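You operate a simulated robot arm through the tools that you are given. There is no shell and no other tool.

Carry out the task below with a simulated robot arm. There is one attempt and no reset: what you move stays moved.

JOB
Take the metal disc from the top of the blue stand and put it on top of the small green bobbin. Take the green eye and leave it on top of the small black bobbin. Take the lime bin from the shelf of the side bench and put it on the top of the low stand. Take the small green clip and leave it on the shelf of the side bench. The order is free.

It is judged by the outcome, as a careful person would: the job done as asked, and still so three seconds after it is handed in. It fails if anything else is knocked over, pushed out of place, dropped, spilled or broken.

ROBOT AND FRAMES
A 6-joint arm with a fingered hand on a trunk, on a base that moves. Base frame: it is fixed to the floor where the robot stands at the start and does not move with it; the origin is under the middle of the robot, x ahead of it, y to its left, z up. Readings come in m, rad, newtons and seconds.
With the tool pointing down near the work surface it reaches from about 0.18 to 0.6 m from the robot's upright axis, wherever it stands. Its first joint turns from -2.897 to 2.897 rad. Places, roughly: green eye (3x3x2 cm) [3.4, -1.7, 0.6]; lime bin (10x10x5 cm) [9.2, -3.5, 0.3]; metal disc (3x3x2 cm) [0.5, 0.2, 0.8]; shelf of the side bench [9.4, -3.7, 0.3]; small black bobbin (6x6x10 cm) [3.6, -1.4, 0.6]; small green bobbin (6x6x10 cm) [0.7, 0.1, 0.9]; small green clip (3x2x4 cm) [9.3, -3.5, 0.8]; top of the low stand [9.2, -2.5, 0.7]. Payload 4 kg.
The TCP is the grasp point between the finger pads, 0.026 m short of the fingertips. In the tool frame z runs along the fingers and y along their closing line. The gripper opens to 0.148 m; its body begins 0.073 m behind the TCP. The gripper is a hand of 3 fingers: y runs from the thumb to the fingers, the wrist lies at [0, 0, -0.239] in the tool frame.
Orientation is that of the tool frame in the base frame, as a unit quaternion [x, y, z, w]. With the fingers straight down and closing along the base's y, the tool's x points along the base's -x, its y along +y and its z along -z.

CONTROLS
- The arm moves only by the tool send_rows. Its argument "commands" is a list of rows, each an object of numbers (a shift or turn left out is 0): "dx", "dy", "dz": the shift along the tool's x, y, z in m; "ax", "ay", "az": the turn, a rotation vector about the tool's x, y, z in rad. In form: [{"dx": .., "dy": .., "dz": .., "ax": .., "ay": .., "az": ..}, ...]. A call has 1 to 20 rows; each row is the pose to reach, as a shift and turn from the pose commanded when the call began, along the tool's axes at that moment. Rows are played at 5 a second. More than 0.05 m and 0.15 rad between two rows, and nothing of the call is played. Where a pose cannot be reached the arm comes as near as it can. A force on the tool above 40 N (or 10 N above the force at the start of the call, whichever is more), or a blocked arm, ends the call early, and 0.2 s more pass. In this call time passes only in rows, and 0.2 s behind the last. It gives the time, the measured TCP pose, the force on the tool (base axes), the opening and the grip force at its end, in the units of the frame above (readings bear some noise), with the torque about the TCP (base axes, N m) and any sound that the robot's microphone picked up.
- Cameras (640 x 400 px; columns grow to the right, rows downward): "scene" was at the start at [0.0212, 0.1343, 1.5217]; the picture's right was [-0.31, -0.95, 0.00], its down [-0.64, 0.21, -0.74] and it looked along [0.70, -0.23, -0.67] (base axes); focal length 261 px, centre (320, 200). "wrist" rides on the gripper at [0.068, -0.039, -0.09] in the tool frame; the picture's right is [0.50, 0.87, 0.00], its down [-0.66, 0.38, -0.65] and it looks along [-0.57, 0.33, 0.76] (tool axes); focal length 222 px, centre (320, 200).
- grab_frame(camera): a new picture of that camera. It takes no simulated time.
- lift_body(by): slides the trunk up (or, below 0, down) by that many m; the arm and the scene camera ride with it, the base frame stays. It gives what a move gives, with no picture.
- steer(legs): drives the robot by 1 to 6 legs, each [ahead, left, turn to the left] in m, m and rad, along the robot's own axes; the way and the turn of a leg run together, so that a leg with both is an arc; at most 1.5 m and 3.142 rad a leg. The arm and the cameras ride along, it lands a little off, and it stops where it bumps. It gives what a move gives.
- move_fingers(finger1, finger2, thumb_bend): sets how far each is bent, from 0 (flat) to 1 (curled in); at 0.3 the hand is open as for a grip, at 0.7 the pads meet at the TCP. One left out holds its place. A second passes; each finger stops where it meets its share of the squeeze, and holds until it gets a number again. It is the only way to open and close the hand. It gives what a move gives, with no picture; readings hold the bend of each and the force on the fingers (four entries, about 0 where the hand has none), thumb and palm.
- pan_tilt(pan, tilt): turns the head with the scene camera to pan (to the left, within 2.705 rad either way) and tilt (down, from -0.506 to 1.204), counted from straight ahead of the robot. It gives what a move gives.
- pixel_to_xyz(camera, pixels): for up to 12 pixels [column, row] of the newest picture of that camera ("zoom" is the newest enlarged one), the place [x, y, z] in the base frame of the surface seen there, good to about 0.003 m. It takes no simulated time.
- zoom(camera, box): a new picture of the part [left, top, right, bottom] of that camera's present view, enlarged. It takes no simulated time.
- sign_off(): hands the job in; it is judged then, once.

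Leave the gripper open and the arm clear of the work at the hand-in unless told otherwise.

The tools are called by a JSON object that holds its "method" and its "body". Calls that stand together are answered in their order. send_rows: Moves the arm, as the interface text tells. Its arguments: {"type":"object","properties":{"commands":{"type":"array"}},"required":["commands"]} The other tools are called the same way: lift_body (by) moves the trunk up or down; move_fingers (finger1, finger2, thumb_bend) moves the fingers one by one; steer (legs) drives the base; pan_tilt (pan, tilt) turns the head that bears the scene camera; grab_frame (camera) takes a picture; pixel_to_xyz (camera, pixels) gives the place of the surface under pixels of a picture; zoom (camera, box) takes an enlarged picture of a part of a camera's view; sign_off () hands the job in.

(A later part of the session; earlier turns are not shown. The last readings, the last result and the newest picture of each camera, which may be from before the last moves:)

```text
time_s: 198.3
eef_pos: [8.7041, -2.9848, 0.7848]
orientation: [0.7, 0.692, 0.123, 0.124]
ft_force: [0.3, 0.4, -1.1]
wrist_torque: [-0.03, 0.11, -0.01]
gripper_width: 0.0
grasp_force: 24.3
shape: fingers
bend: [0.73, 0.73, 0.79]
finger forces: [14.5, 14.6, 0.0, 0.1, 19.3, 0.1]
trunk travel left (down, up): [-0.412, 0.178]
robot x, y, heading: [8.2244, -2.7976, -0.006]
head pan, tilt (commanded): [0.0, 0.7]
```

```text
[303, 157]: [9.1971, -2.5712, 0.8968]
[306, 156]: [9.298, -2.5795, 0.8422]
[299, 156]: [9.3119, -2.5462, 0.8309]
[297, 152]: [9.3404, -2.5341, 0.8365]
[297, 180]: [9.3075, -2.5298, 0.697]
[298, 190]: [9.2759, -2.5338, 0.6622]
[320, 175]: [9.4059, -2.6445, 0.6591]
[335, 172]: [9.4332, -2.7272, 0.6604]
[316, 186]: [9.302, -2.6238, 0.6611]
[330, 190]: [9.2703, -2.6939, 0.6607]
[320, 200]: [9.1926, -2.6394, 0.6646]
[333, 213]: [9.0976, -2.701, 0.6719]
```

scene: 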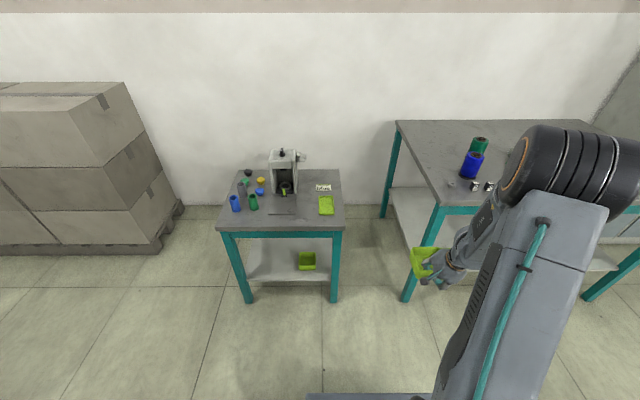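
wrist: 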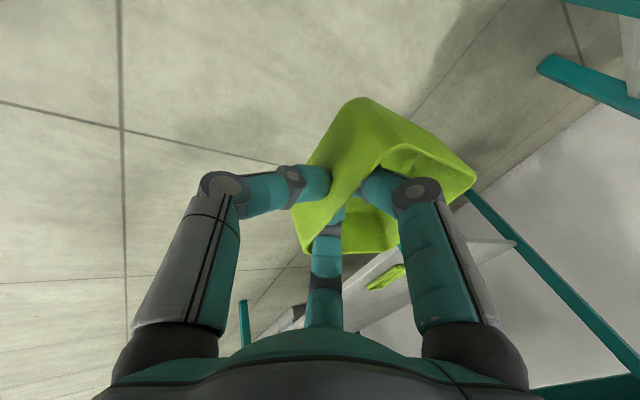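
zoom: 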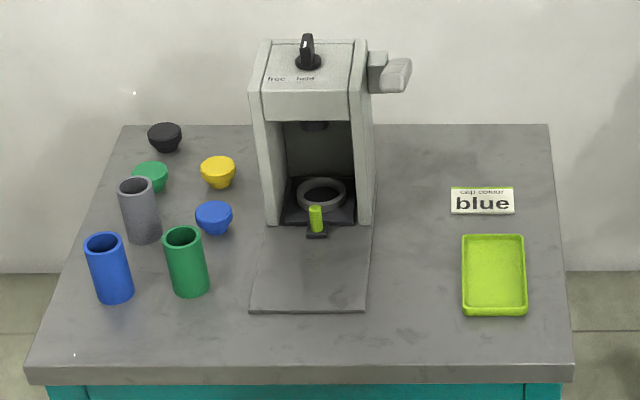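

The rear-right spot is close to the machine's handle (y −2.58, z 0.84–0.9), while the slot between plate (y −2.532) and tray (y −2.638) is 10.6 cm wide for the 9.0 cm bin: 8 mm each side, with nothing tall near. I choose the slot, centred at (9.09, −2.585). I drive left 0.45 m and ahead 0.2 m.

{"method": "steer", "body": {"legs": [[0, 0.45, 0.004], [0.2, 0, 0]]}}

{"method": "pan_tilt", "body": {"pan": -0.2, "tilt": 0.85}}

{"method": "grab_frame", "body": {"camera": "scene"}}

{"method": "grab_frame", "body": {"camera": "wrist"}}

```text
time_s: 202.3
eef_pos: [8.9064, -2.5311, 0.7858]
orientation: [0.698, 0.694, 0.123, 0.124]
ft_force: [-0.8, -0.3, -1.8]
wrist_torque: [0.01, 0.09, 0.0]
gripper_width: 0.0
grasp_force: 23.9
shape: fingers
bend: [0.73, 0.73, 0.79]
finger forces: [14.7, 14.6, 0.1, 0.1, 19.4, 0.0]
trunk travel left (down, up): [-0.412, 0.178]
robot x, y, heading: [8.4271, -2.3455, -0.005]
head pan, tilt (commanded): [0.0, 0.7]
```

```text
time_s: 203.0
eef_pos: [8.9065, -2.5308, 0.7853]
orientation: [0.697, 0.695, 0.124, 0.124]
ft_force: [-0.7, 0.5, -3.0]
wrist_torque: [-0.03, 0.09, -0.01]
gripper_width: 0.0001
grasp_force: 24.3
shape: fingers
bend: [0.73, 0.73, 0.79]
finger forces: [14.5, 14.6, 0.0, 0.0, 19.3, 0.0]
trunk travel left (down, up): [-0.412, 0.178]
robot x, y, heading: [8.4249, -2.3474, 0.005]
head pan, tilt (commanded): [-0.201, 0.85]
```

```text
taken
```

scene: 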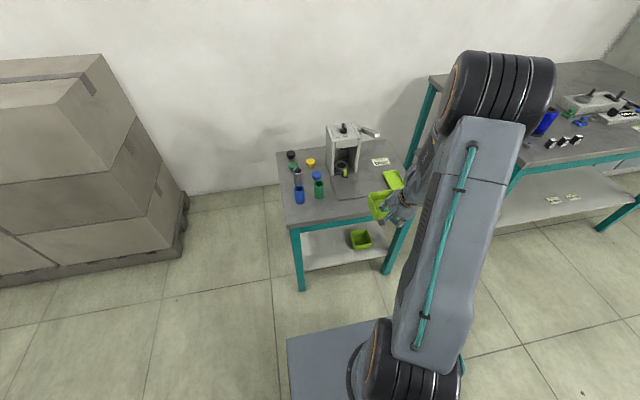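

```text
taken
```

wrist: 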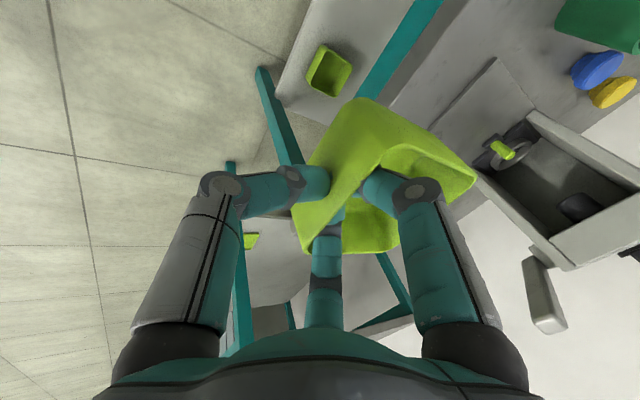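

The bin hangs in front of the stand. I move it over the slot: base shift +0.126 in x, −0.054 in y, then down 0.035 m, so its underside is about 3 cm above the top.

{"method": "send_rows", "body": {"commands": [{"dx": -0.014, "dy": 0.03, "dz": 0.011}, {"dx": -0.028, "dy": 0.06, "dz": 0.022}, {"dx": -0.041, "dy": 0.09, "dz": 0.033}, {"dx": -0.054, "dy": 0.1184, "dz": 0.0432}, {"dx": -0.054, "dy": 0.1124, "dz": 0.0597}, {"dx": -0.054, "dy": 0.1064, "dz": 0.0761}]}}

{"method": "zoom", "body": {"camera": "scene", "box": [310, 130, 450, 230]}}

{"method": "grab_frame", "body": {"camera": "wrist"}}

```text
time_s: 204.4
eef_pos: [9.0341, -2.5862, 0.7499]
orientation: [0.699, 0.694, 0.122, 0.124]
ft_force: [-0.1, -0.1, -1.2]
wrist_torque: [0.02, 0.09, -0.01]
gripper_width: 0.0
grasp_force: 24.9
shape: fingers
bend: [0.73, 0.73, 0.79]
finger forces: [14.8, 14.9, 0.0, 0.1, 19.5, 0.1]
trunk travel left (down, up): [-0.412, 0.178]
robot x, y, heading: [8.4238, -2.3453, 0.003]
head pan, tilt (commanded): [-0.201, 0.85]
```

```text
4.00 times, centred on (380, 180) of scene
```

zoom: 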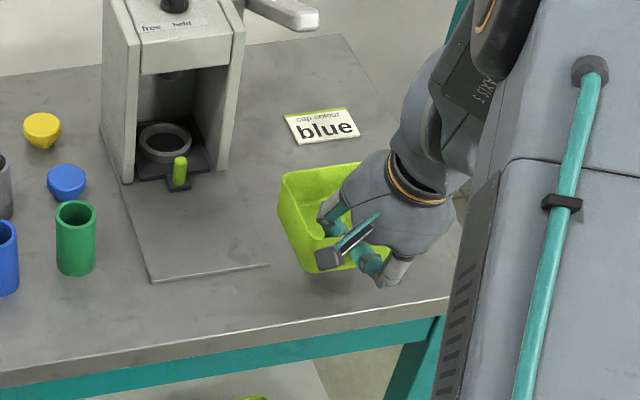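

```text
taken
```

wrist: 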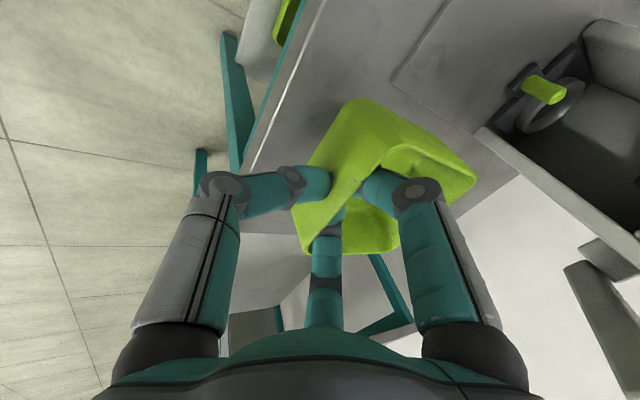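

The bin is over the slot. I measure its rim corners here (zoom (283,182), (300,262), (355,168)) and from the wrist view.

{"method": "pixel_to_xyz", "body": {"camera": "zoom", "pixels": [[284, 180], [282, 200], [300, 258], [320, 172], [352, 167], [268, 264], [150, 281], [240, 200]]}}

{"method": "pixel_to_xyz", "body": {"camera": "wrist", "pixels": [[472, 178], [382, 150], [306, 250], [396, 240], [340, 110], [362, 100], [292, 208], [400, 80], [480, 130]]}}

```text
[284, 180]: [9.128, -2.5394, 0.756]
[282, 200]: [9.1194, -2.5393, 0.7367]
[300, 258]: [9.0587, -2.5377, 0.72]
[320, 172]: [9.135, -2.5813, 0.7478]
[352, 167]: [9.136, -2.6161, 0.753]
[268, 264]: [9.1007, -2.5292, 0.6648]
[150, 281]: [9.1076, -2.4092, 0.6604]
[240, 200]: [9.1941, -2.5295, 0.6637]
```

```text
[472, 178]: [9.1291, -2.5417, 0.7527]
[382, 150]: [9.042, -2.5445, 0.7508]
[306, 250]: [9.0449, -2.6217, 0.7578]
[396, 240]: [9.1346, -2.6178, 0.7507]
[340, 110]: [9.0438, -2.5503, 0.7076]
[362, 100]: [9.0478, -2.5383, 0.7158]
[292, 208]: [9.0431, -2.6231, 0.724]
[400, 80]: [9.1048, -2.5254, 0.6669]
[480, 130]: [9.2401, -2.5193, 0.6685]
```

Left side at y −2.539 (plate at −2.530), right side at about −2.629 (tray at −2.638): centred. The underside is at about 0.703, with 0.043 m to go. I lower 0.036 m and check.

{"method": "send_rows", "body": {"commands": [{"dy": -0.0041, "dz": 0.0113}, {"dy": -0.0082, "dz": 0.0225}, {"dy": -0.0123, "dz": 0.0338}]}}

{"method": "zoom", "body": {"camera": "scene", "box": [340, 150, 440, 220]}}

{"method": "grab_frame", "body": {"camera": "wrist"}}

```text
time_s: 205.2
eef_pos: [9.0329, -2.5866, 0.7142]
orientation: [0.698, 0.694, 0.124, 0.124]
ft_force: [-1.3, 1.1, -0.3]
wrist_torque: [-0.07, 0.04, 0.02]
gripper_width: 0.0002
grasp_force: 23.8
shape: fingers
bend: [0.73, 0.73, 0.8]
finger forces: [14.6, 14.7, 0.0, 0.1, 18.9, 0.0]
trunk travel left (down, up): [-0.412, 0.178]
robot x, y, heading: [8.4268, -2.3438, -0.002]
head pan, tilt (commanded): [-0.201, 0.85]
```

```text
5.71 times, centred on (390, 185) of scene
```

zoom: 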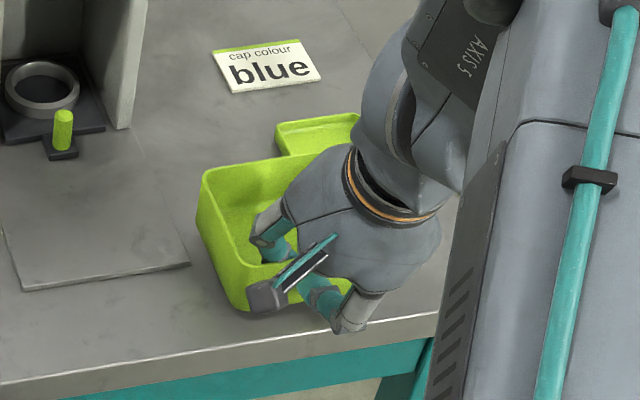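

```text
taken
```

wrist: 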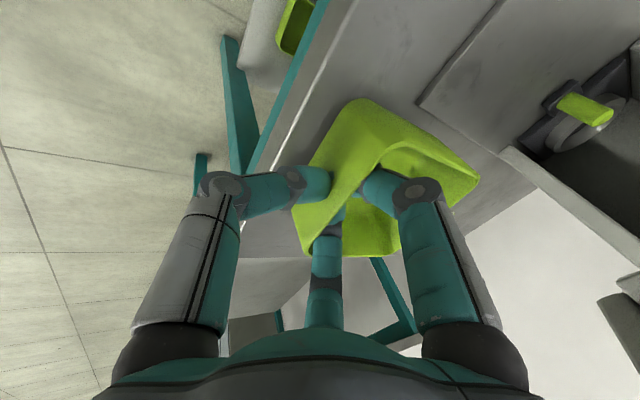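

The torque reading changed slightly, so I check whether the bin's underside touches the tray's rim or the plate. I measure the tray's visible corner (277,122), the bin's rim and the plate's edge.

{"method": "pixel_to_xyz", "body": {"camera": "zoom", "pixels": [[279, 124], [277, 135], [350, 117], [300, 120], [205, 172], [207, 220], [240, 300], [190, 263], [288, 160], [330, 145], [150, 165], [240, 320]]}}

{"method": "pixel_to_xyz", "body": {"camera": "wrist", "pixels": [[476, 178], [382, 150], [306, 252], [397, 245], [342, 110], [365, 100], [292, 208], [420, 100]]}}

```text
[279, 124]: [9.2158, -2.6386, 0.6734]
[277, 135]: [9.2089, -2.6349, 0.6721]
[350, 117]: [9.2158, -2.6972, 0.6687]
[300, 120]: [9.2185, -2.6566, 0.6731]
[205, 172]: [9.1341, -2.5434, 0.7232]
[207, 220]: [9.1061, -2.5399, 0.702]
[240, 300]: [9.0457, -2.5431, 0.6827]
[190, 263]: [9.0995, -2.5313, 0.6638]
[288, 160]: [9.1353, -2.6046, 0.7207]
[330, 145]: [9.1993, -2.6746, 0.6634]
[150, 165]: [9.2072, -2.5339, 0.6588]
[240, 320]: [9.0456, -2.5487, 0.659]
```

```text
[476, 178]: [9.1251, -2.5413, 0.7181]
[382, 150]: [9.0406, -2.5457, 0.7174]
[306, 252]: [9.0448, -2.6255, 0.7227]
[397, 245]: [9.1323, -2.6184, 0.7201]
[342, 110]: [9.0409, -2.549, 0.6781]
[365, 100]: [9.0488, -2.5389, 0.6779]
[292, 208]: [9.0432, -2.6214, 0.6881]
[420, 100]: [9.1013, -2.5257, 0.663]
```

The tray is unmoved (left edge −2.637), and the bin is level with its left side at −2.541. It sits 2–3 mm too far right, so I shift +2.5 mm in y and lower 4 mm.

{"method": "send_rows", "body": {"commands": [{"dx": 0.0025}, {"dx": 0.0025, "dy": -0.0014, "dz": 0.0038}]}}

```text
time_s: 205.8
eef_pos: [9.0327, -2.5835, 0.71]
orientation: [0.698, 0.694, 0.124, 0.123]
ft_force: [-0.1, 0.3, -2.2]
wrist_torque: [0.0, 0.14, -0.01]
gripper_width: 0.0
grasp_force: 24.9
shape: fingers
bend: [0.73, 0.73, 0.8]
finger forces: [15.1, 15.0, 0.0, 0.1, 20.0, 0.0]
trunk travel left (down, up): [-0.412, 0.178]
robot x, y, heading: [8.4253, -2.3428, -0.004]
head pan, tilt (commanded): [-0.201, 0.85]
```

Free-hanging again (−2.2 N). I lower 4 mm more.

{"method": "send_rows", "body": {"commands": [{"dy": -0.0007, "dz": 0.0019}, {"dy": -0.0014, "dz": 0.0038}]}}

```text
time_s: 206.4
eef_pos: [9.0333, -2.5838, 0.7063]
orientation: [0.698, 0.695, 0.123, 0.124]
ft_force: [0.1, -0.6, -1.6]
wrist_torque: [0.0, 0.09, 0.02]
gripper_width: 0.0003
grasp_force: 25.5
shape: fingers
bend: [0.73, 0.73, 0.8]
finger forces: [15.1, 15.2, 0.1, 0.0, 19.9, 0.0]
trunk travel left (down, up): [-0.412, 0.178]
robot x, y, heading: [8.428, -2.3461, -0.001]
head pan, tilt (commanded): [-0.201, 0.85]
```

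Still hanging. Another 2 mm, then 1 mm steps.

{"method": "send_rows", "body": {"commands": [{"dy": -0.0007, "dz": 0.0019}]}}

{"method": "zoom", "body": {"camera": "scene", "box": [350, 160, 420, 215]}}

```text
time_s: 206.8
eef_pos: [9.0332, -2.5843, 0.7037]
orientation: [0.699, 0.694, 0.123, 0.123]
ft_force: [1.3, -0.4, -2.4]
wrist_torque: [0.01, 0.1, -0.02]
gripper_width: 0.0
grasp_force: 25.4
shape: fingers
bend: [0.73, 0.73, 0.8]
finger forces: [15.1, 15.0, 0.0, 0.0, 19.8, 0.0]
trunk travel left (down, up): [-0.412, 0.178]
robot x, y, heading: [8.4255, -2.3436, 0.0]
head pan, tilt (commanded): [-0.201, 0.85]
```

```text
7.27 times, centred on (385, 188) of scene
```

zoom: 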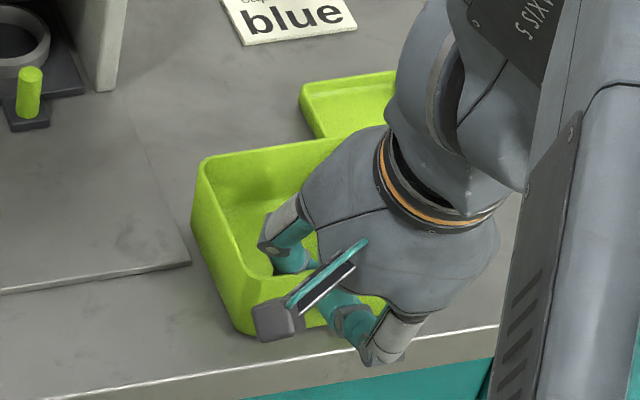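

It is nearly down. Another 2 mm.

{"method": "send_rows", "body": {"commands": [{"dy": -0.0003, "dz": 0.0009}, {"dy": -0.0007, "dz": 0.0019}]}}

```text
time_s: 207.4
eef_pos: [9.0329, -2.5838, 0.7027]
orientation: [0.698, 0.695, 0.122, 0.124]
ft_force: [0.0, -0.3, 0.0]
wrist_torque: [0.08, 0.07, 0.0]
gripper_width: 0.0
grasp_force: 24.6
shape: fingers
bend: [0.73, 0.73, 0.8]
finger forces: [14.9, 14.9, 0.0, 0.1, 19.6, 0.0]
trunk travel left (down, up): [-0.412, 0.178]
robot x, y, heading: [8.4254, -2.344, -0.001]
head pan, tilt (commanded): [-0.201, 0.85]
```

The weight is beginning to be carried by the stand (0 N). One more millimetre.

{"method": "send_rows", "body": {"commands": [{"dy": -0.0004, "dz": 0.0011}]}}

{"method": "zoom", "body": {"camera": "scene", "box": [350, 160, 420, 215]}}

```text
time_s: 207.8
eef_pos: [9.0326, -2.5838, 0.7011]
orientation: [0.698, 0.694, 0.124, 0.124]
ft_force: [-1.6, 0.3, 5.4]
wrist_torque: [0.07, 0.08, 0.01]
gripper_width: 0.0001
grasp_force: 25.4
shape: fingers
bend: [0.73, 0.73, 0.8]
finger forces: [15.4, 15.2, 0.0, 0.0, 20.8, 0.0]
trunk travel left (down, up): [-0.412, 0.178]
robot x, y, heading: [8.4233, -2.3442, 0.002]
head pan, tilt (commanded): [-0.201, 0.85]
```

```text
7.27 times, centred on (385, 188) of scene
```

zoom: 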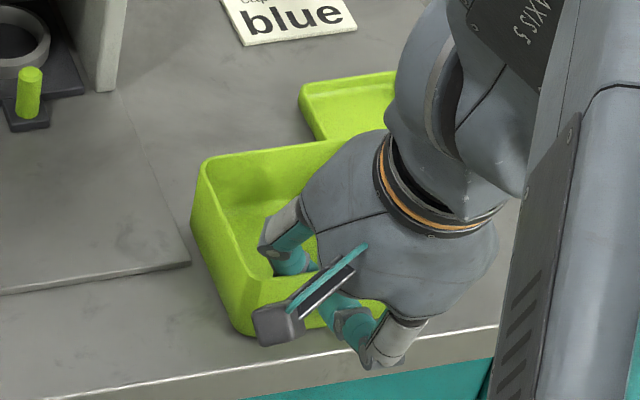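

The bin is down (5.4 N). I loosen slowly: fingers to 0.67 and thumb to 0.67 first, then a bit more.

{"method": "move_fingers", "body": {"finger1": 0.69, "finger2": 0.69, "thumb_bend": 0.7}}

{"method": "move_fingers", "body": {"finger1": 0.65, "finger2": 0.65, "thumb_bend": 0.64}}

{"method": "zoom", "body": {"camera": "scene", "box": [350, 160, 420, 215]}}

{"method": "grab_frame", "body": {"camera": "wrist"}}

```text
time_s: 208.8
eef_pos: [9.0326, -2.5834, 0.7009]
orientation: [0.698, 0.694, 0.124, 0.124]
ft_force: [1.2, 1.0, 5.2]
wrist_torque: [0.05, -0.05, -0.04]
gripper_width: 0.0035
grasp_force: 3.6
shape: fingers
bend: [0.68, 0.68, 0.7]
finger forces: [2.4, 2.2, 0.1, 0.0, 2.2, 0.0]
trunk travel left (down, up): [-0.412, 0.178]
robot x, y, heading: [8.4234, -2.3449, 0.004]
head pan, tilt (commanded): [-0.201, 0.85]
```

```text
time_s: 209.8
eef_pos: [9.0321, -2.5831, 0.7005]
orientation: [0.698, 0.695, 0.123, 0.124]
ft_force: [-0.1, 1.0, 0.2]
wrist_torque: [-0.02, -0.01, 0.02]
gripper_width: 0.015
grasp_force: 0.0
shape: fingers
bend: [0.65, 0.65, 0.64]
finger forces: [0.1, 0.0, 0.0, 0.1, 0.1, 0.0]
trunk travel left (down, up): [-0.412, 0.178]
robot x, y, heading: [8.4247, -2.3483, 0.001]
head pan, tilt (commanded): [-0.201, 0.85]
```

```text
7.27 times, centred on (385, 188) of scene
```

zoom: 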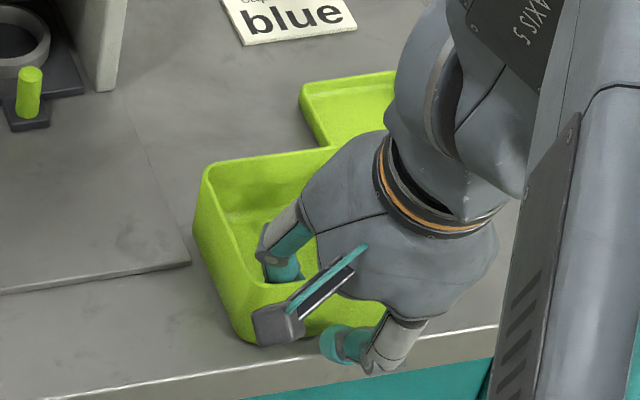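

```text
taken
```

wrist: 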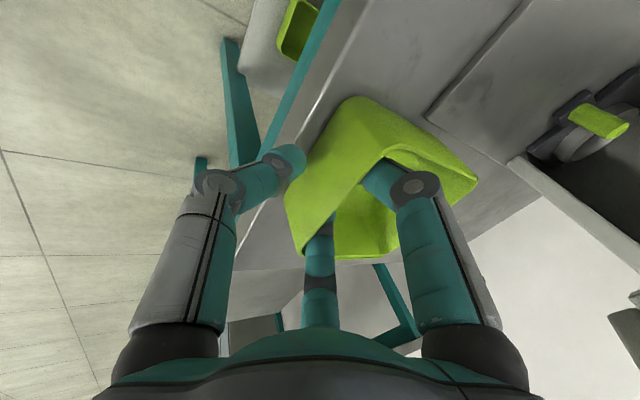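

The hand is free of the bin (0 N). I rise straight up 0.06 m (tool dy +0.0206, dz −0.0564), watching that the bin stays.

{"method": "send_rows", "body": {"commands": [{"dy": 0.0034, "dz": -0.0094}, {"dy": 0.0086, "dz": -0.0235}, {"dy": 0.0154, "dz": -0.0423}, {"dy": 0.024, "dz": -0.0658}]}}

{"method": "zoom", "body": {"camera": "scene", "box": [350, 150, 430, 215]}}

{"method": "grab_frame", "body": {"camera": "wrist"}}

```text
time_s: 210.8
eef_pos: [9.0332, -2.5831, 0.7715]
orientation: [0.699, 0.694, 0.122, 0.124]
ft_force: [0.3, -0.2, -0.3]
wrist_torque: [0.02, 0.0, 0.03]
gripper_width: 0.0151
grasp_force: 0.0
shape: fingers
bend: [0.65, 0.65, 0.64]
finger forces: [0.1, 0.1, 0.0, 0.1, 0.0, 0.0]
trunk travel left (down, up): [-0.412, 0.178]
robot x, y, heading: [8.4205, -2.3455, -0.003]
head pan, tilt (commanded): [-0.201, 0.85]
```

```text
6.15 times, centred on (390, 182) of scene
```

zoom: 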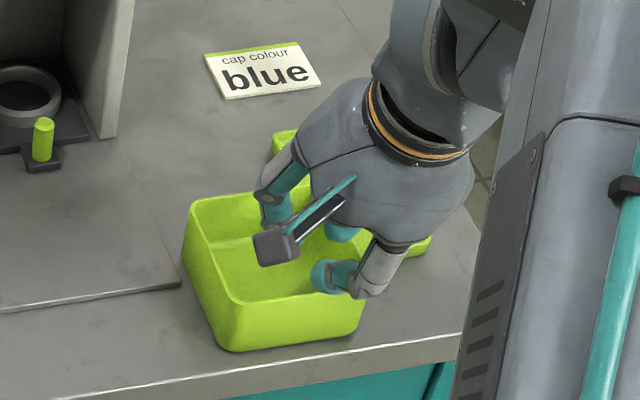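

```text
taken
```

wrist: 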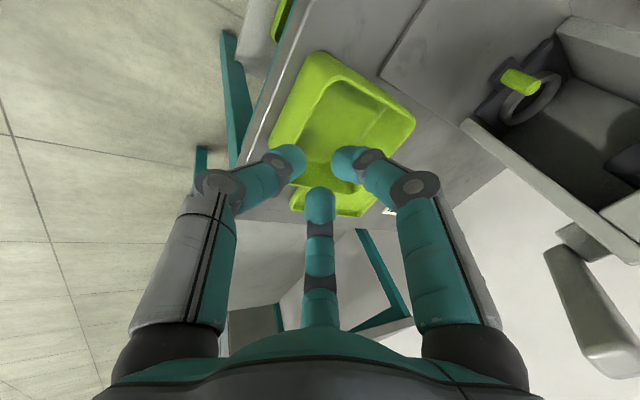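

The bin stands in the slot. I draw the hand back 0.2 m and up, clear of everything.

{"method": "send_rows", "body": {"commands": [{"dy": 0.0103, "dz": -0.0282}, {"dy": -0.028, "dz": -0.042}, {"dy": -0.066, "dz": -0.056}, {"dy": -0.104, "dz": -0.07}, {"dy": -0.142, "dz": -0.084}, {"dy": -0.178, "dz": -0.097}]}}

{"method": "grab_frame", "body": {"camera": "scene"}}

{"method": "zoom", "body": {"camera": "scene", "box": [270, 120, 430, 230]}}

```text
time_s: 212.2
eef_pos: [8.8333, -2.5814, 0.8011]
orientation: [0.699, 0.693, 0.123, 0.124]
ft_force: [-0.2, 0.3, -1.1]
wrist_torque: [0.0, 0.0, 0.0]
gripper_width: 0.015
grasp_force: 0.0
shape: fingers
bend: [0.65, 0.65, 0.64]
finger forces: [0.1, 0.1, 0.0, 0.0, 0.1, 0.0]
trunk travel left (down, up): [-0.412, 0.178]
robot x, y, heading: [8.4257, -2.3403, 0.001]
head pan, tilt (commanded): [-0.201, 0.85]
```

```text
taken
```

scene: 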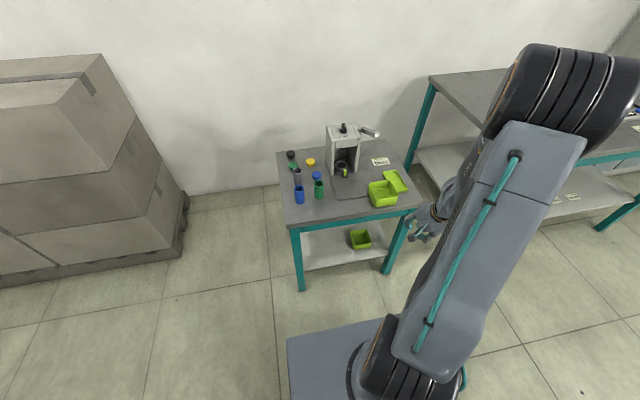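

```text
3.64 times, centred on (350, 175) of scene
```

zoom: 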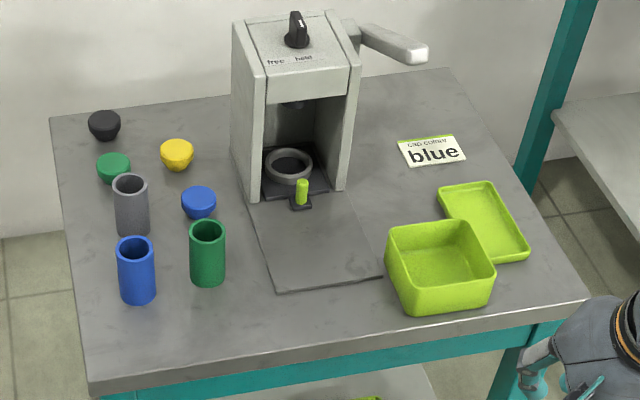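

The lime bin stands level between the plate and the tray, nothing else moved. Last comes the green clip. I raise the hand 0.25 m while taking out the tilt, then turn it so that thumb, left and back fingers fit around the clip beside the white block (az −0.785).

{"method": "send_rows", "body": {"commands": [{"dy": 0.014, "dz": -0.0385, "ax": 0.08}, {"dy": 0.029, "dz": -0.08, "ax": 0.17}, {"dy": 0.044, "dz": -0.12, "ax": 0.26}, {"dy": 0.058, "dz": -0.16, "ax": 0.35}, {"dy": 0.072, "dz": -0.2, "ax": 0.35}, {"dy": 0.086, "dz": -0.235, "ax": 0.35}]}}

{"method": "send_rows", "body": {"commands": [{"az": -0.13}, {"az": -0.26}, {"az": -0.39}, {"az": -0.52}, {"az": -0.65}, {"az": -0.785}]}}

{"method": "move_fingers", "body": {"finger1": 0.5, "finger2": 0.5, "thumb_bend": 0.5}}

```text
time_s: 213.6
eef_pos: [8.8306, -2.5817, 1.0519]
orientation: [0.709, 0.705, 0.001, 0.001]
ft_force: [0.9, 0.1, -0.3]
wrist_torque: [0.03, 0.01, 0.0]
gripper_width: 0.0151
grasp_force: 0.0
shape: fingers
bend: [0.65, 0.65, 0.64]
finger forces: [0.0, 0.0, 0.0, 0.1, 0.0, 0.1]
trunk travel left (down, up): [-0.412, 0.178]
robot x, y, heading: [8.4233, -2.3454, -0.001]
head pan, tilt (commanded): [-0.201, 0.85]
```

```text
time_s: 215.0
eef_pos: [8.833, -2.5816, 1.0504]
orientation: [0.384, 0.923, 0.0, 0.0]
ft_force: [0.4, 0.2, -0.4]
wrist_torque: [-0.02, 0.01, -0.01]
gripper_width: 0.0149
grasp_force: 0.0
shape: fingers
bend: [0.65, 0.65, 0.64]
finger forces: [0.0, 0.0, 0.0, 0.0, 0.0, 0.1]
trunk travel left (down, up): [-0.412, 0.178]
robot x, y, heading: [8.425, -2.3405, 0.003]
head pan, tilt (commanded): [-0.201, 0.85]
```

```text
time_s: 216.0
eef_pos: [8.832, -2.582, 1.0498]
orientation: [0.385, 0.923, 0.0, 0.001]
ft_force: [0.4, -0.4, 0.8]
wrist_torque: [0.0, -0.05, 0.04]
gripper_width: 0.0615
grasp_force: 0.0
shape: fingers
bend: [0.5, 0.5, 0.5]
finger forces: [0.0, 0.0, 0.0, 0.2, 0.1, 0.0]
trunk travel left (down, up): [-0.412, 0.178]
robot x, y, heading: [8.4254, -2.3437, 0.002]
head pan, tilt (commanded): [-0.201, 0.85]
```

Orientation is now right (tool x at 135°). I drive right 1.08 m and ahead 0.31 m to stand before the clip with the hand high at z 1.05.

{"method": "steer", "body": {"legs": [[0, -1.08, 0], [0.31, 0, 0]]}}

{"method": "pan_tilt", "body": {"pan": -0.35, "tilt": 0.85}}

{"method": "grab_frame", "body": {"camera": "scene"}}

{"method": "grab_frame", "body": {"camera": "wrist"}}

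```text
time_s: 223.3
eef_pos: [9.1375, -3.6772, 1.0508]
orientation: [0.388, 0.921, 0.001, 0.001]
ft_force: [-0.2, 0.2, -0.1]
wrist_torque: [0.0, -0.01, -0.01]
gripper_width: 0.0616
grasp_force: 0.1
shape: fingers
bend: [0.5, 0.5, 0.5]
finger forces: [0.1, 0.0, 0.0, 0.1, 0.0, 0.0]
trunk travel left (down, up): [-0.412, 0.178]
robot x, y, heading: [8.7318, -3.4356, -0.002]
head pan, tilt (commanded): [-0.201, 0.85]
```

```text
time_s: 224.0
eef_pos: [9.1382, -3.6774, 1.0506]
orientation: [0.388, 0.922, 0.001, 0.0]
ft_force: [0.3, 0.1, 0.3]
wrist_torque: [-0.02, -0.01, 0.04]
gripper_width: 0.0613
grasp_force: 0.1
shape: fingers
bend: [0.5, 0.5, 0.5]
finger forces: [0.0, 0.0, 0.0, 0.0, 0.0, 0.0]
trunk travel left (down, up): [-0.412, 0.178]
robot x, y, heading: [8.734, -3.4399, -0.004]
head pan, tilt (commanded): [-0.351, 0.85]
```

```text
taken
```

scene: 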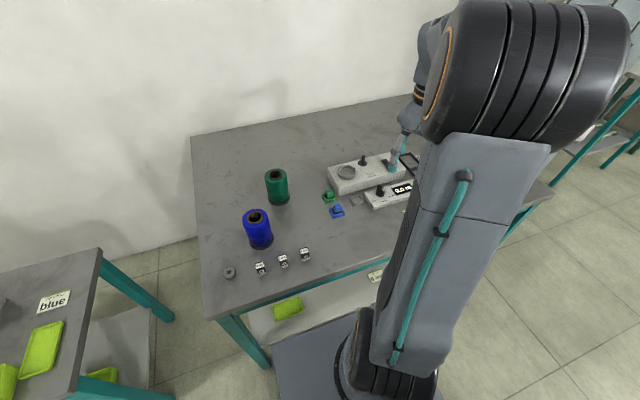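

```text
taken
```

wrist: 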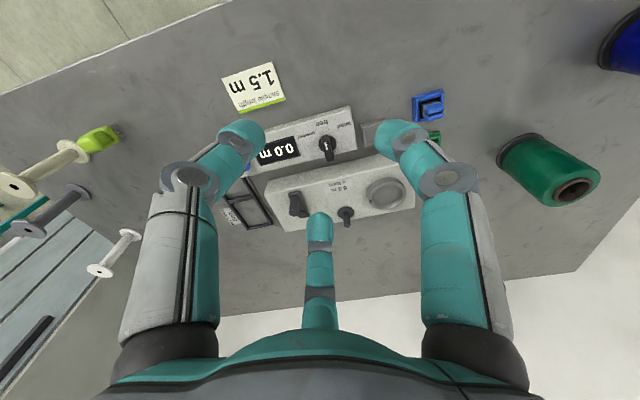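

The green clip is at scene (329,196), its blue twin at (338,211). I zoom in to measure the clip again from this side.

{"method": "zoom", "body": {"camera": "scene", "box": [310, 175, 370, 225]}}

```text
8.00 times, centred on (340, 200) of scene
```

zoom: 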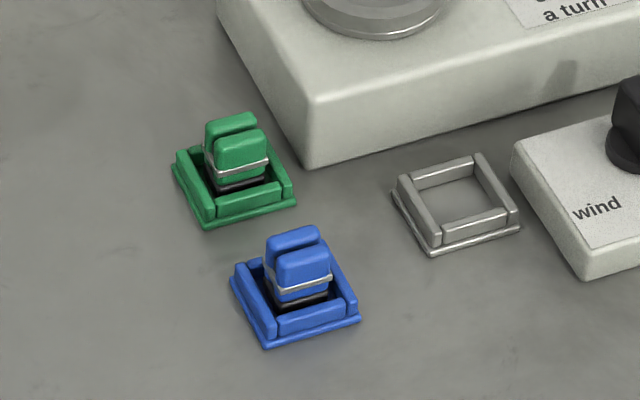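

{"method": "pixel_to_xyz", "body": {"camera": "zoom", "pixels": [[241, 143], [229, 122], [217, 145], [264, 140], [206, 130], [256, 120], [242, 165], [192, 178], [282, 178], [250, 199], [309, 166], [312, 100]]}}

{"method": "pixel_to_xyz", "body": {"camera": "zoom", "pixels": [[205, 228], [296, 203], [172, 168], [300, 260], [290, 238], [270, 50], [245, 183], [262, 190]]}}

```text
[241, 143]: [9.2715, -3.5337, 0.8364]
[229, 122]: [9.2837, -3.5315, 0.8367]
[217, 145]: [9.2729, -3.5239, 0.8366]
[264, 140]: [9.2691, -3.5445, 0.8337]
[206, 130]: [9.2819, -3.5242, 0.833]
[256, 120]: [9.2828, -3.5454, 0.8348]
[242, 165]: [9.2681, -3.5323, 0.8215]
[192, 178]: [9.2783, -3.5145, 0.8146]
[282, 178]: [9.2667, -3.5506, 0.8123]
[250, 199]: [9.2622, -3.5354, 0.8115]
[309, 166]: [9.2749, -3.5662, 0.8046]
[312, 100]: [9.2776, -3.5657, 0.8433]
```

```text
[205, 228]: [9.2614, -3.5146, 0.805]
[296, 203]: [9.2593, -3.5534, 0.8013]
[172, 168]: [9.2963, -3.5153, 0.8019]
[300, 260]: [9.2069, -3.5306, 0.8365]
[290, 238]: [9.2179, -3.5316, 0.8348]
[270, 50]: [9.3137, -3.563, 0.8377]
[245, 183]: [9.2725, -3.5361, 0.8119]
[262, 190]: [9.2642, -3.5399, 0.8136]
```

The clip's top is centred at (9.277, −3.5345), z 0.8367; cradle walls end at 0.8135; the block's near corner is (9.2755, −3.566). I set the fingers to 0.54 and move above the clip (tool dx 0.005, dy 0.199), then down to z≈0.90.

{"method": "move_fingers", "body": {"finger1": 0.54, "finger2": 0.54, "thumb_bend": 0.54}}

{"method": "send_rows", "body": {"commands": [{"dx": 0.001, "dy": 0.04}, {"dx": 0.002, "dy": 0.08}, {"dx": 0.003, "dy": 0.12}, {"dx": 0.004, "dy": 0.16}, {"dx": 0.005, "dy": 0.1992}, {"dx": 0.005, "dy": 0.1992, "dz": 0.035}, {"dx": 0.005, "dy": 0.1992, "dz": 0.07}, {"dx": 0.005, "dy": 0.1992, "dz": 0.105}, {"dx": 0.005, "dy": 0.1992, "dz": 0.13}, {"dx": 0.005, "dy": 0.1992, "dz": 0.15}]}}

{"method": "grab_frame", "body": {"camera": "wrist"}}

{"method": "zoom", "body": {"camera": "scene", "box": [290, 140, 400, 230]}}

```text
time_s: 225.0
eef_pos: [9.1384, -3.6775, 1.0513]
orientation: [0.388, 0.921, 0.001, 0.0]
ft_force: [-0.5, 0.6, -0.8]
wrist_torque: [-0.01, 0.0, -0.04]
gripper_width: 0.0496
grasp_force: 0.1
shape: fingers
bend: [0.54, 0.54, 0.54]
finger forces: [0.0, 0.0, 0.0, 0.1, 0.0, 0.0]
trunk travel left (down, up): [-0.412, 0.178]
robot x, y, heading: [8.7308, -3.4386, -0.007]
head pan, tilt (commanded): [-0.351, 0.85]
```

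```text
time_s: 227.2
eef_pos: [9.277, -3.5351, 0.9016]
orientation: [0.389, 0.921, 0.001, 0.001]
ft_force: [0.7, 0.3, 0.0]
wrist_torque: [-0.02, 0.0, 0.0]
gripper_width: 0.0494
grasp_force: 0.2
shape: fingers
bend: [0.54, 0.54, 0.54]
finger forces: [0.0, 0.0, 0.0, 0.0, 0.1, 0.1]
trunk travel left (down, up): [-0.412, 0.178]
robot x, y, heading: [8.7358, -3.4347, -0.008]
head pan, tilt (commanded): [-0.351, 0.85]
```

```text
taken
```

wrist: 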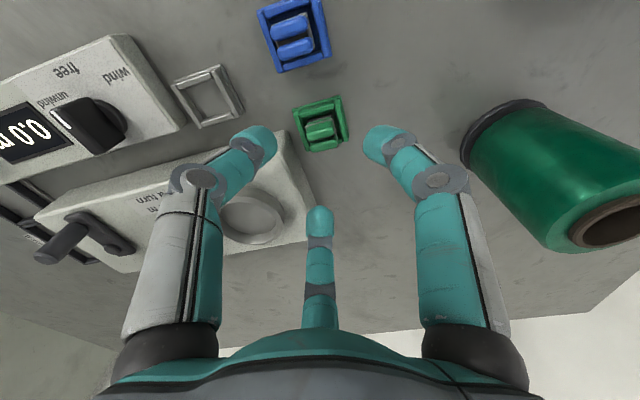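

```text
4.44 times, centred on (345, 185) of scene
```

zoom: 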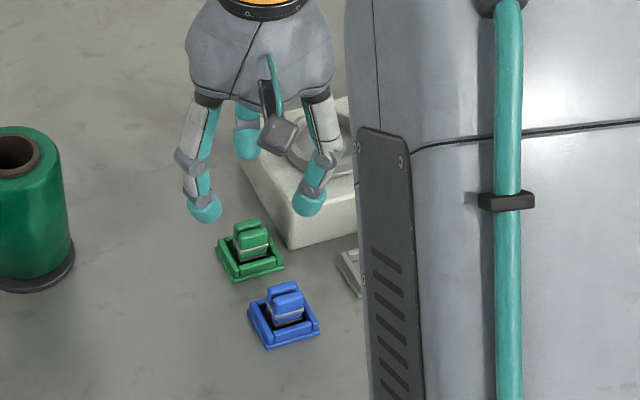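

The clip is centred at (320,130) in the wrist view. I zoom in there to check its centre once more before going down.

{"method": "zoom", "body": {"camera": "wrist", "box": [275, 85, 365, 165]}}

```text
5.00 times, centred on (320, 125) of wrist
```

zoom: 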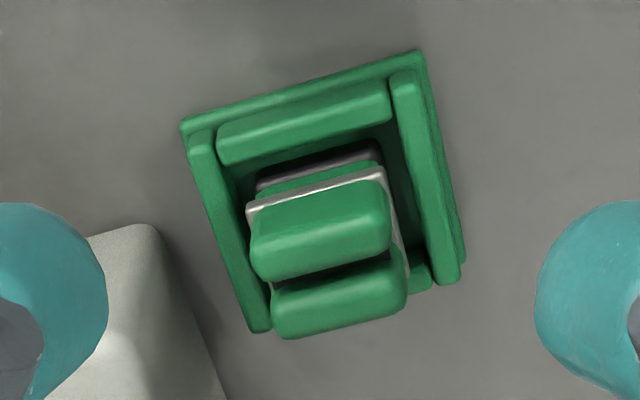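

{"method": "pixel_to_xyz", "body": {"camera": "zoom", "pixels": [[255, 250], [385, 225], [320, 240], [275, 320], [403, 285], [335, 310], [330, 275], [130, 235], [255, 320], [450, 270], [200, 130], [412, 60]]}}

```text
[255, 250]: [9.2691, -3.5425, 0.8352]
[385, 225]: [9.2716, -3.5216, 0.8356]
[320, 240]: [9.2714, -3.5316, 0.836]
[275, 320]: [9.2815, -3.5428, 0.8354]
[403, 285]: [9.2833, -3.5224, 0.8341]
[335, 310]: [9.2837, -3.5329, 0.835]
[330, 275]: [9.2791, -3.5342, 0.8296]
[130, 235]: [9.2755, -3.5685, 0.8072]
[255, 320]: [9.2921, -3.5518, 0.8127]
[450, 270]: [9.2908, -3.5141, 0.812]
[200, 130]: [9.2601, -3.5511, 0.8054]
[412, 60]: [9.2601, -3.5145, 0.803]
```

Clip centre (9.277, −3.5335), cradle square with the axes. I shift 1.5 mm and go down to TCP z≈0.848, tips just above the cradle walls.

{"method": "send_rows", "body": {"commands": [{"dx": 0.001, "dy": 0.001, "dz": 0.015}, {"dx": 0.001, "dy": 0.001, "dz": 0.03}, {"dx": 0.001, "dy": 0.001, "dz": 0.042}, {"dx": 0.001, "dy": 0.001, "dz": 0.05}, {"dx": 0.001, "dy": 0.001, "dz": 0.0535}]}}

{"method": "grab_frame", "body": {"camera": "wrist"}}

{"method": "zoom", "body": {"camera": "scene", "box": [300, 160, 370, 225]}}

```text
time_s: 228.4
eef_pos: [9.278, -3.5329, 0.8476]
orientation: [0.389, 0.921, 0.0, 0.001]
ft_force: [0.1, 0.6, 0.4]
wrist_torque: [0.03, 0.0, -0.03]
gripper_width: 0.0495
grasp_force: 0.1
shape: fingers
bend: [0.54, 0.54, 0.54]
finger forces: [0.1, 0.0, 0.0, 0.0, 0.0, 0.0]
trunk travel left (down, up): [-0.412, 0.178]
robot x, y, heading: [8.7332, -3.4357, -0.008]
head pan, tilt (commanded): [-0.351, 0.85]
```

```text
taken
```

wrist: 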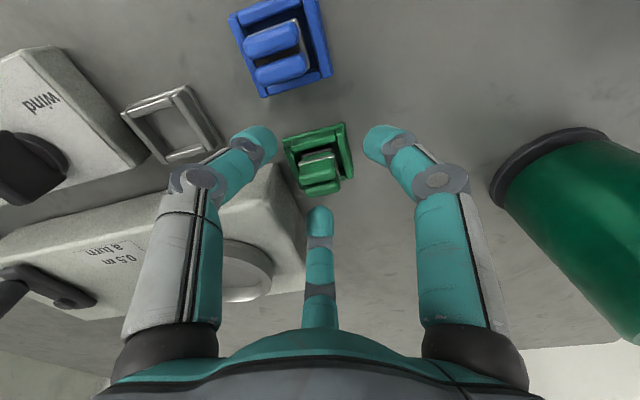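

```text
6.15 times, centred on (335, 192) of scene
```

zoom: 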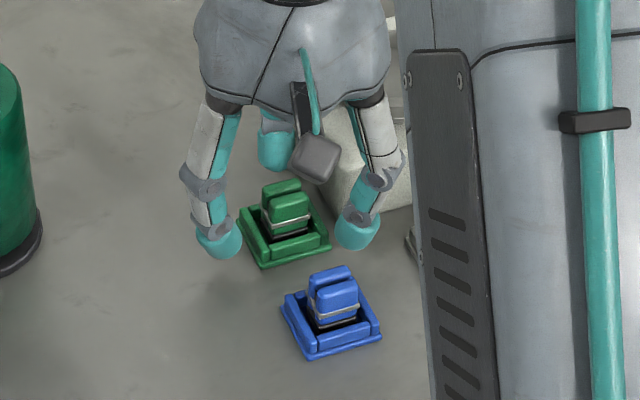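

No contact; the clip is between the three tips. I close to 0.60, watching for touches.

{"method": "move_fingers", "body": {"finger1": 0.6, "finger2": 0.6, "thumb_bend": 0.585}}

{"method": "zoom", "body": {"camera": "scene", "box": [310, 170, 360, 210]}}

{"method": "grab_frame", "body": {"camera": "wrist"}}

```text
time_s: 229.4
eef_pos: [9.278, -3.5322, 0.8477]
orientation: [0.388, 0.922, 0.001, 0.001]
ft_force: [0.5, 0.2, 0.5]
wrist_torque: [0.0, -0.02, 0.0]
gripper_width: 0.0332
grasp_force: 0.0
shape: fingers
bend: [0.6, 0.6, 0.58]
finger forces: [0.1, 0.1, 0.1, 0.0, 0.0, 0.0]
trunk travel left (down, up): [-0.412, 0.178]
robot x, y, heading: [8.7312, -3.437, -0.007]
head pan, tilt (commanded): [-0.351, 0.85]
```

```text
10.00 times, centred on (335, 190) of scene
```

zoom: 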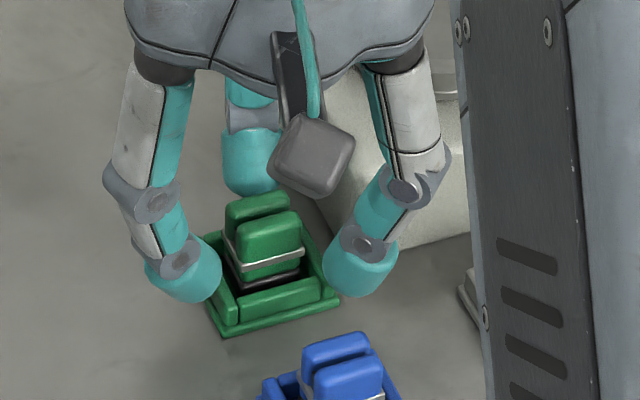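

```text
taken
```

wrist: 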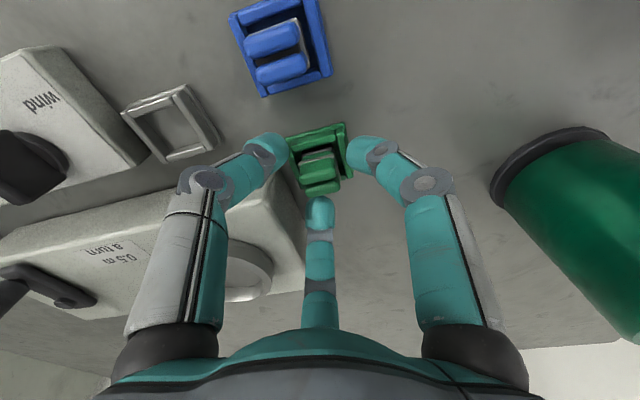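

The tips are around the clip above the cradle walls. I lower 2 mm and close on the clip gently.

{"method": "send_rows", "body": {"commands": [{"dz": 0.002}]}}

{"method": "move_fingers", "body": {"finger1": 0.64, "finger2": 0.64, "thumb_bend": 0.625}}

{"method": "zoom", "body": {"camera": "scene", "box": [310, 170, 360, 210]}}

{"method": "grab_frame", "body": {"camera": "wrist"}}

```text
time_s: 229.8
eef_pos: [9.2778, -3.5326, 0.8456]
orientation: [0.388, 0.922, 0.001, -0.001]
ft_force: [1.1, -0.1, -0.6]
wrist_torque: [0.03, 0.04, -0.02]
gripper_width: 0.0334
grasp_force: 0.1
shape: fingers
bend: [0.6, 0.6, 0.58]
finger forces: [0.1, 0.0, 0.1, 0.1, 0.0, 0.0]
trunk travel left (down, up): [-0.412, 0.178]
robot x, y, heading: [8.7328, -3.4371, -0.006]
head pan, tilt (commanded): [-0.351, 0.85]
```

```text
time_s: 230.8
eef_pos: [9.2767, -3.533, 0.8453]
orientation: [0.388, 0.922, 0.001, 0.001]
ft_force: [0.5, 0.3, 0.3]
wrist_torque: [0.03, 0.01, -0.03]
gripper_width: 0.0208
grasp_force: 0.3
shape: fingers
bend: [0.64, 0.64, 0.62]
finger forces: [0.1, 0.0, 0.0, 0.0, 0.0, 0.0]
trunk travel left (down, up): [-0.412, 0.178]
robot x, y, heading: [8.73, -3.4375, -0.006]
head pan, tilt (commanded): [-0.351, 0.85]
```

```text
10.00 times, centred on (335, 190) of scene
```

zoom: 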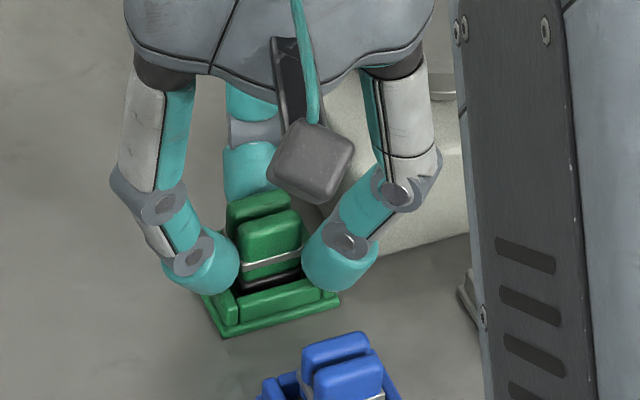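

```text
taken
```

wrist: 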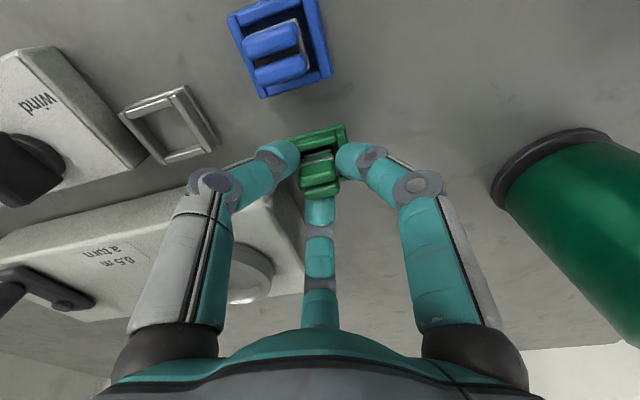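

Almost touching. I close a bit further.

{"method": "move_fingers", "body": {"finger1": 0.67, "finger2": 0.67, "thumb_bend": 0.66}}

{"method": "grab_frame", "body": {"camera": "wrist"}}

```text
time_s: 231.8
eef_pos: [9.2773, -3.5342, 0.8461]
orientation: [0.389, 0.921, 0.001, 0.0]
ft_force: [0.1, -0.6, 0.0]
wrist_torque: [0.0, 0.0, -0.03]
gripper_width: 0.0153
grasp_force: 2.6
shape: fingers
bend: [0.65, 0.65, 0.64]
finger forces: [1.7, 2.2, 0.0, 0.0, 2.1, 0.0]
trunk travel left (down, up): [-0.412, 0.178]
robot x, y, heading: [8.7262, -3.4328, -0.002]
head pan, tilt (commanded): [-0.351, 0.85]
```

```text
taken
```

wrist: 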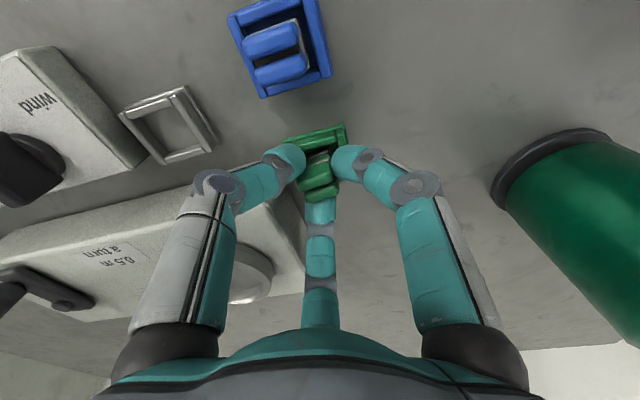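

All three touch (1.7, 2.2, 2.1 N). I squeeze to 0.75 and look at the clip before lifting.

{"method": "move_fingers", "body": {"finger1": 0.74, "finger2": 0.74, "thumb_bend": 0.74}}

{"method": "zoom", "body": {"camera": "wrist", "box": [270, 110, 370, 210]}}

{"method": "zoom", "body": {"camera": "scene", "box": [310, 170, 360, 210]}}

```text
time_s: 232.8
eef_pos: [9.2771, -3.5334, 0.8469]
orientation: [0.388, 0.921, 0.001, 0.0]
ft_force: [-1.6, -0.3, 0.2]
wrist_torque: [-0.03, 0.03, -0.01]
gripper_width: 0.0113
grasp_force: 12.7
shape: fingers
bend: [0.65, 0.64, 0.68]
finger forces: [8.1, 8.2, 0.0, 0.0, 9.6, 0.0]
trunk travel left (down, up): [-0.412, 0.178]
robot x, y, heading: [8.7335, -3.4381, -0.006]
head pan, tilt (commanded): [-0.351, 0.85]
```

```text
4.00 times, centred on (320, 160) of wrist
```

zoom: 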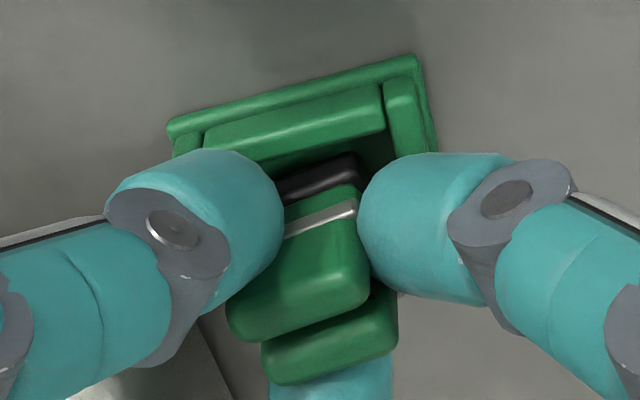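

```text
10.00 times, centred on (335, 190) of scene
```

zoom: 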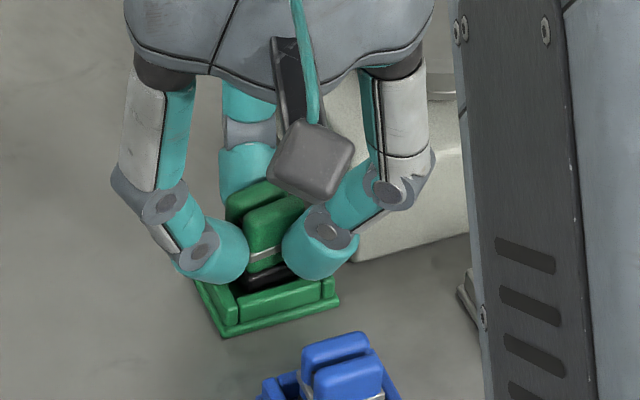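

The clip turned slightly within its cradle and is now held (8.1, 8.2, 9.6 N); the cradle has not moved. I lift 2 cm slowly.

{"method": "send_rows", "body": {"commands": [{"dz": -0.004}, {"dz": -0.008}, {"dz": -0.013}, {"dz": -0.02}]}}

{"method": "zoom", "body": {"camera": "scene", "box": [310, 170, 360, 210]}}

{"method": "zoom", "body": {"camera": "wrist", "box": [270, 90, 370, 210]}}

```text
time_s: 233.8
eef_pos: [9.2777, -3.5328, 0.866]
orientation: [0.388, 0.922, 0.0, 0.0]
ft_force: [-0.2, 0.0, 0.1]
wrist_torque: [0.01, 0.02, -0.01]
gripper_width: 0.0109
grasp_force: 12.6
shape: fingers
bend: [0.65, 0.64, 0.68]
finger forces: [8.1, 8.6, 0.1, 0.0, 8.6, 0.0]
trunk travel left (down, up): [-0.412, 0.178]
robot x, y, heading: [8.7297, -3.4373, -0.005]
head pan, tilt (commanded): [-0.351, 0.85]
```

```text
10.00 times, centred on (335, 190) of scene
```

zoom: 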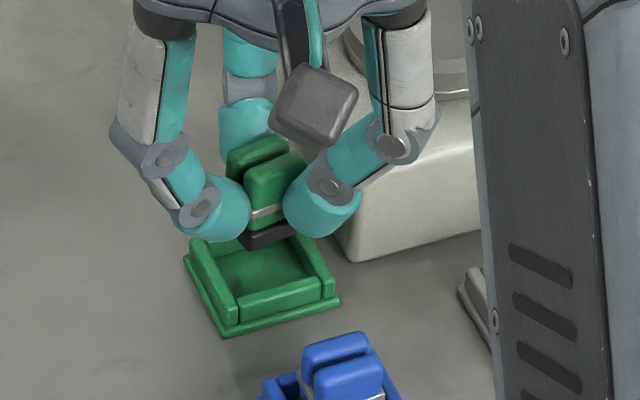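

```text
3.33 times, centred on (320, 150) of wrist
```

zoom: 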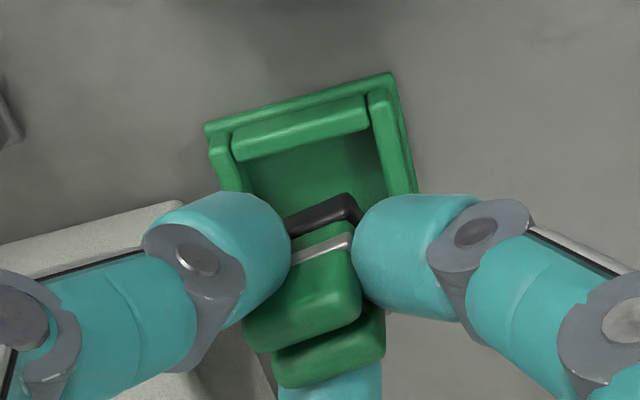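

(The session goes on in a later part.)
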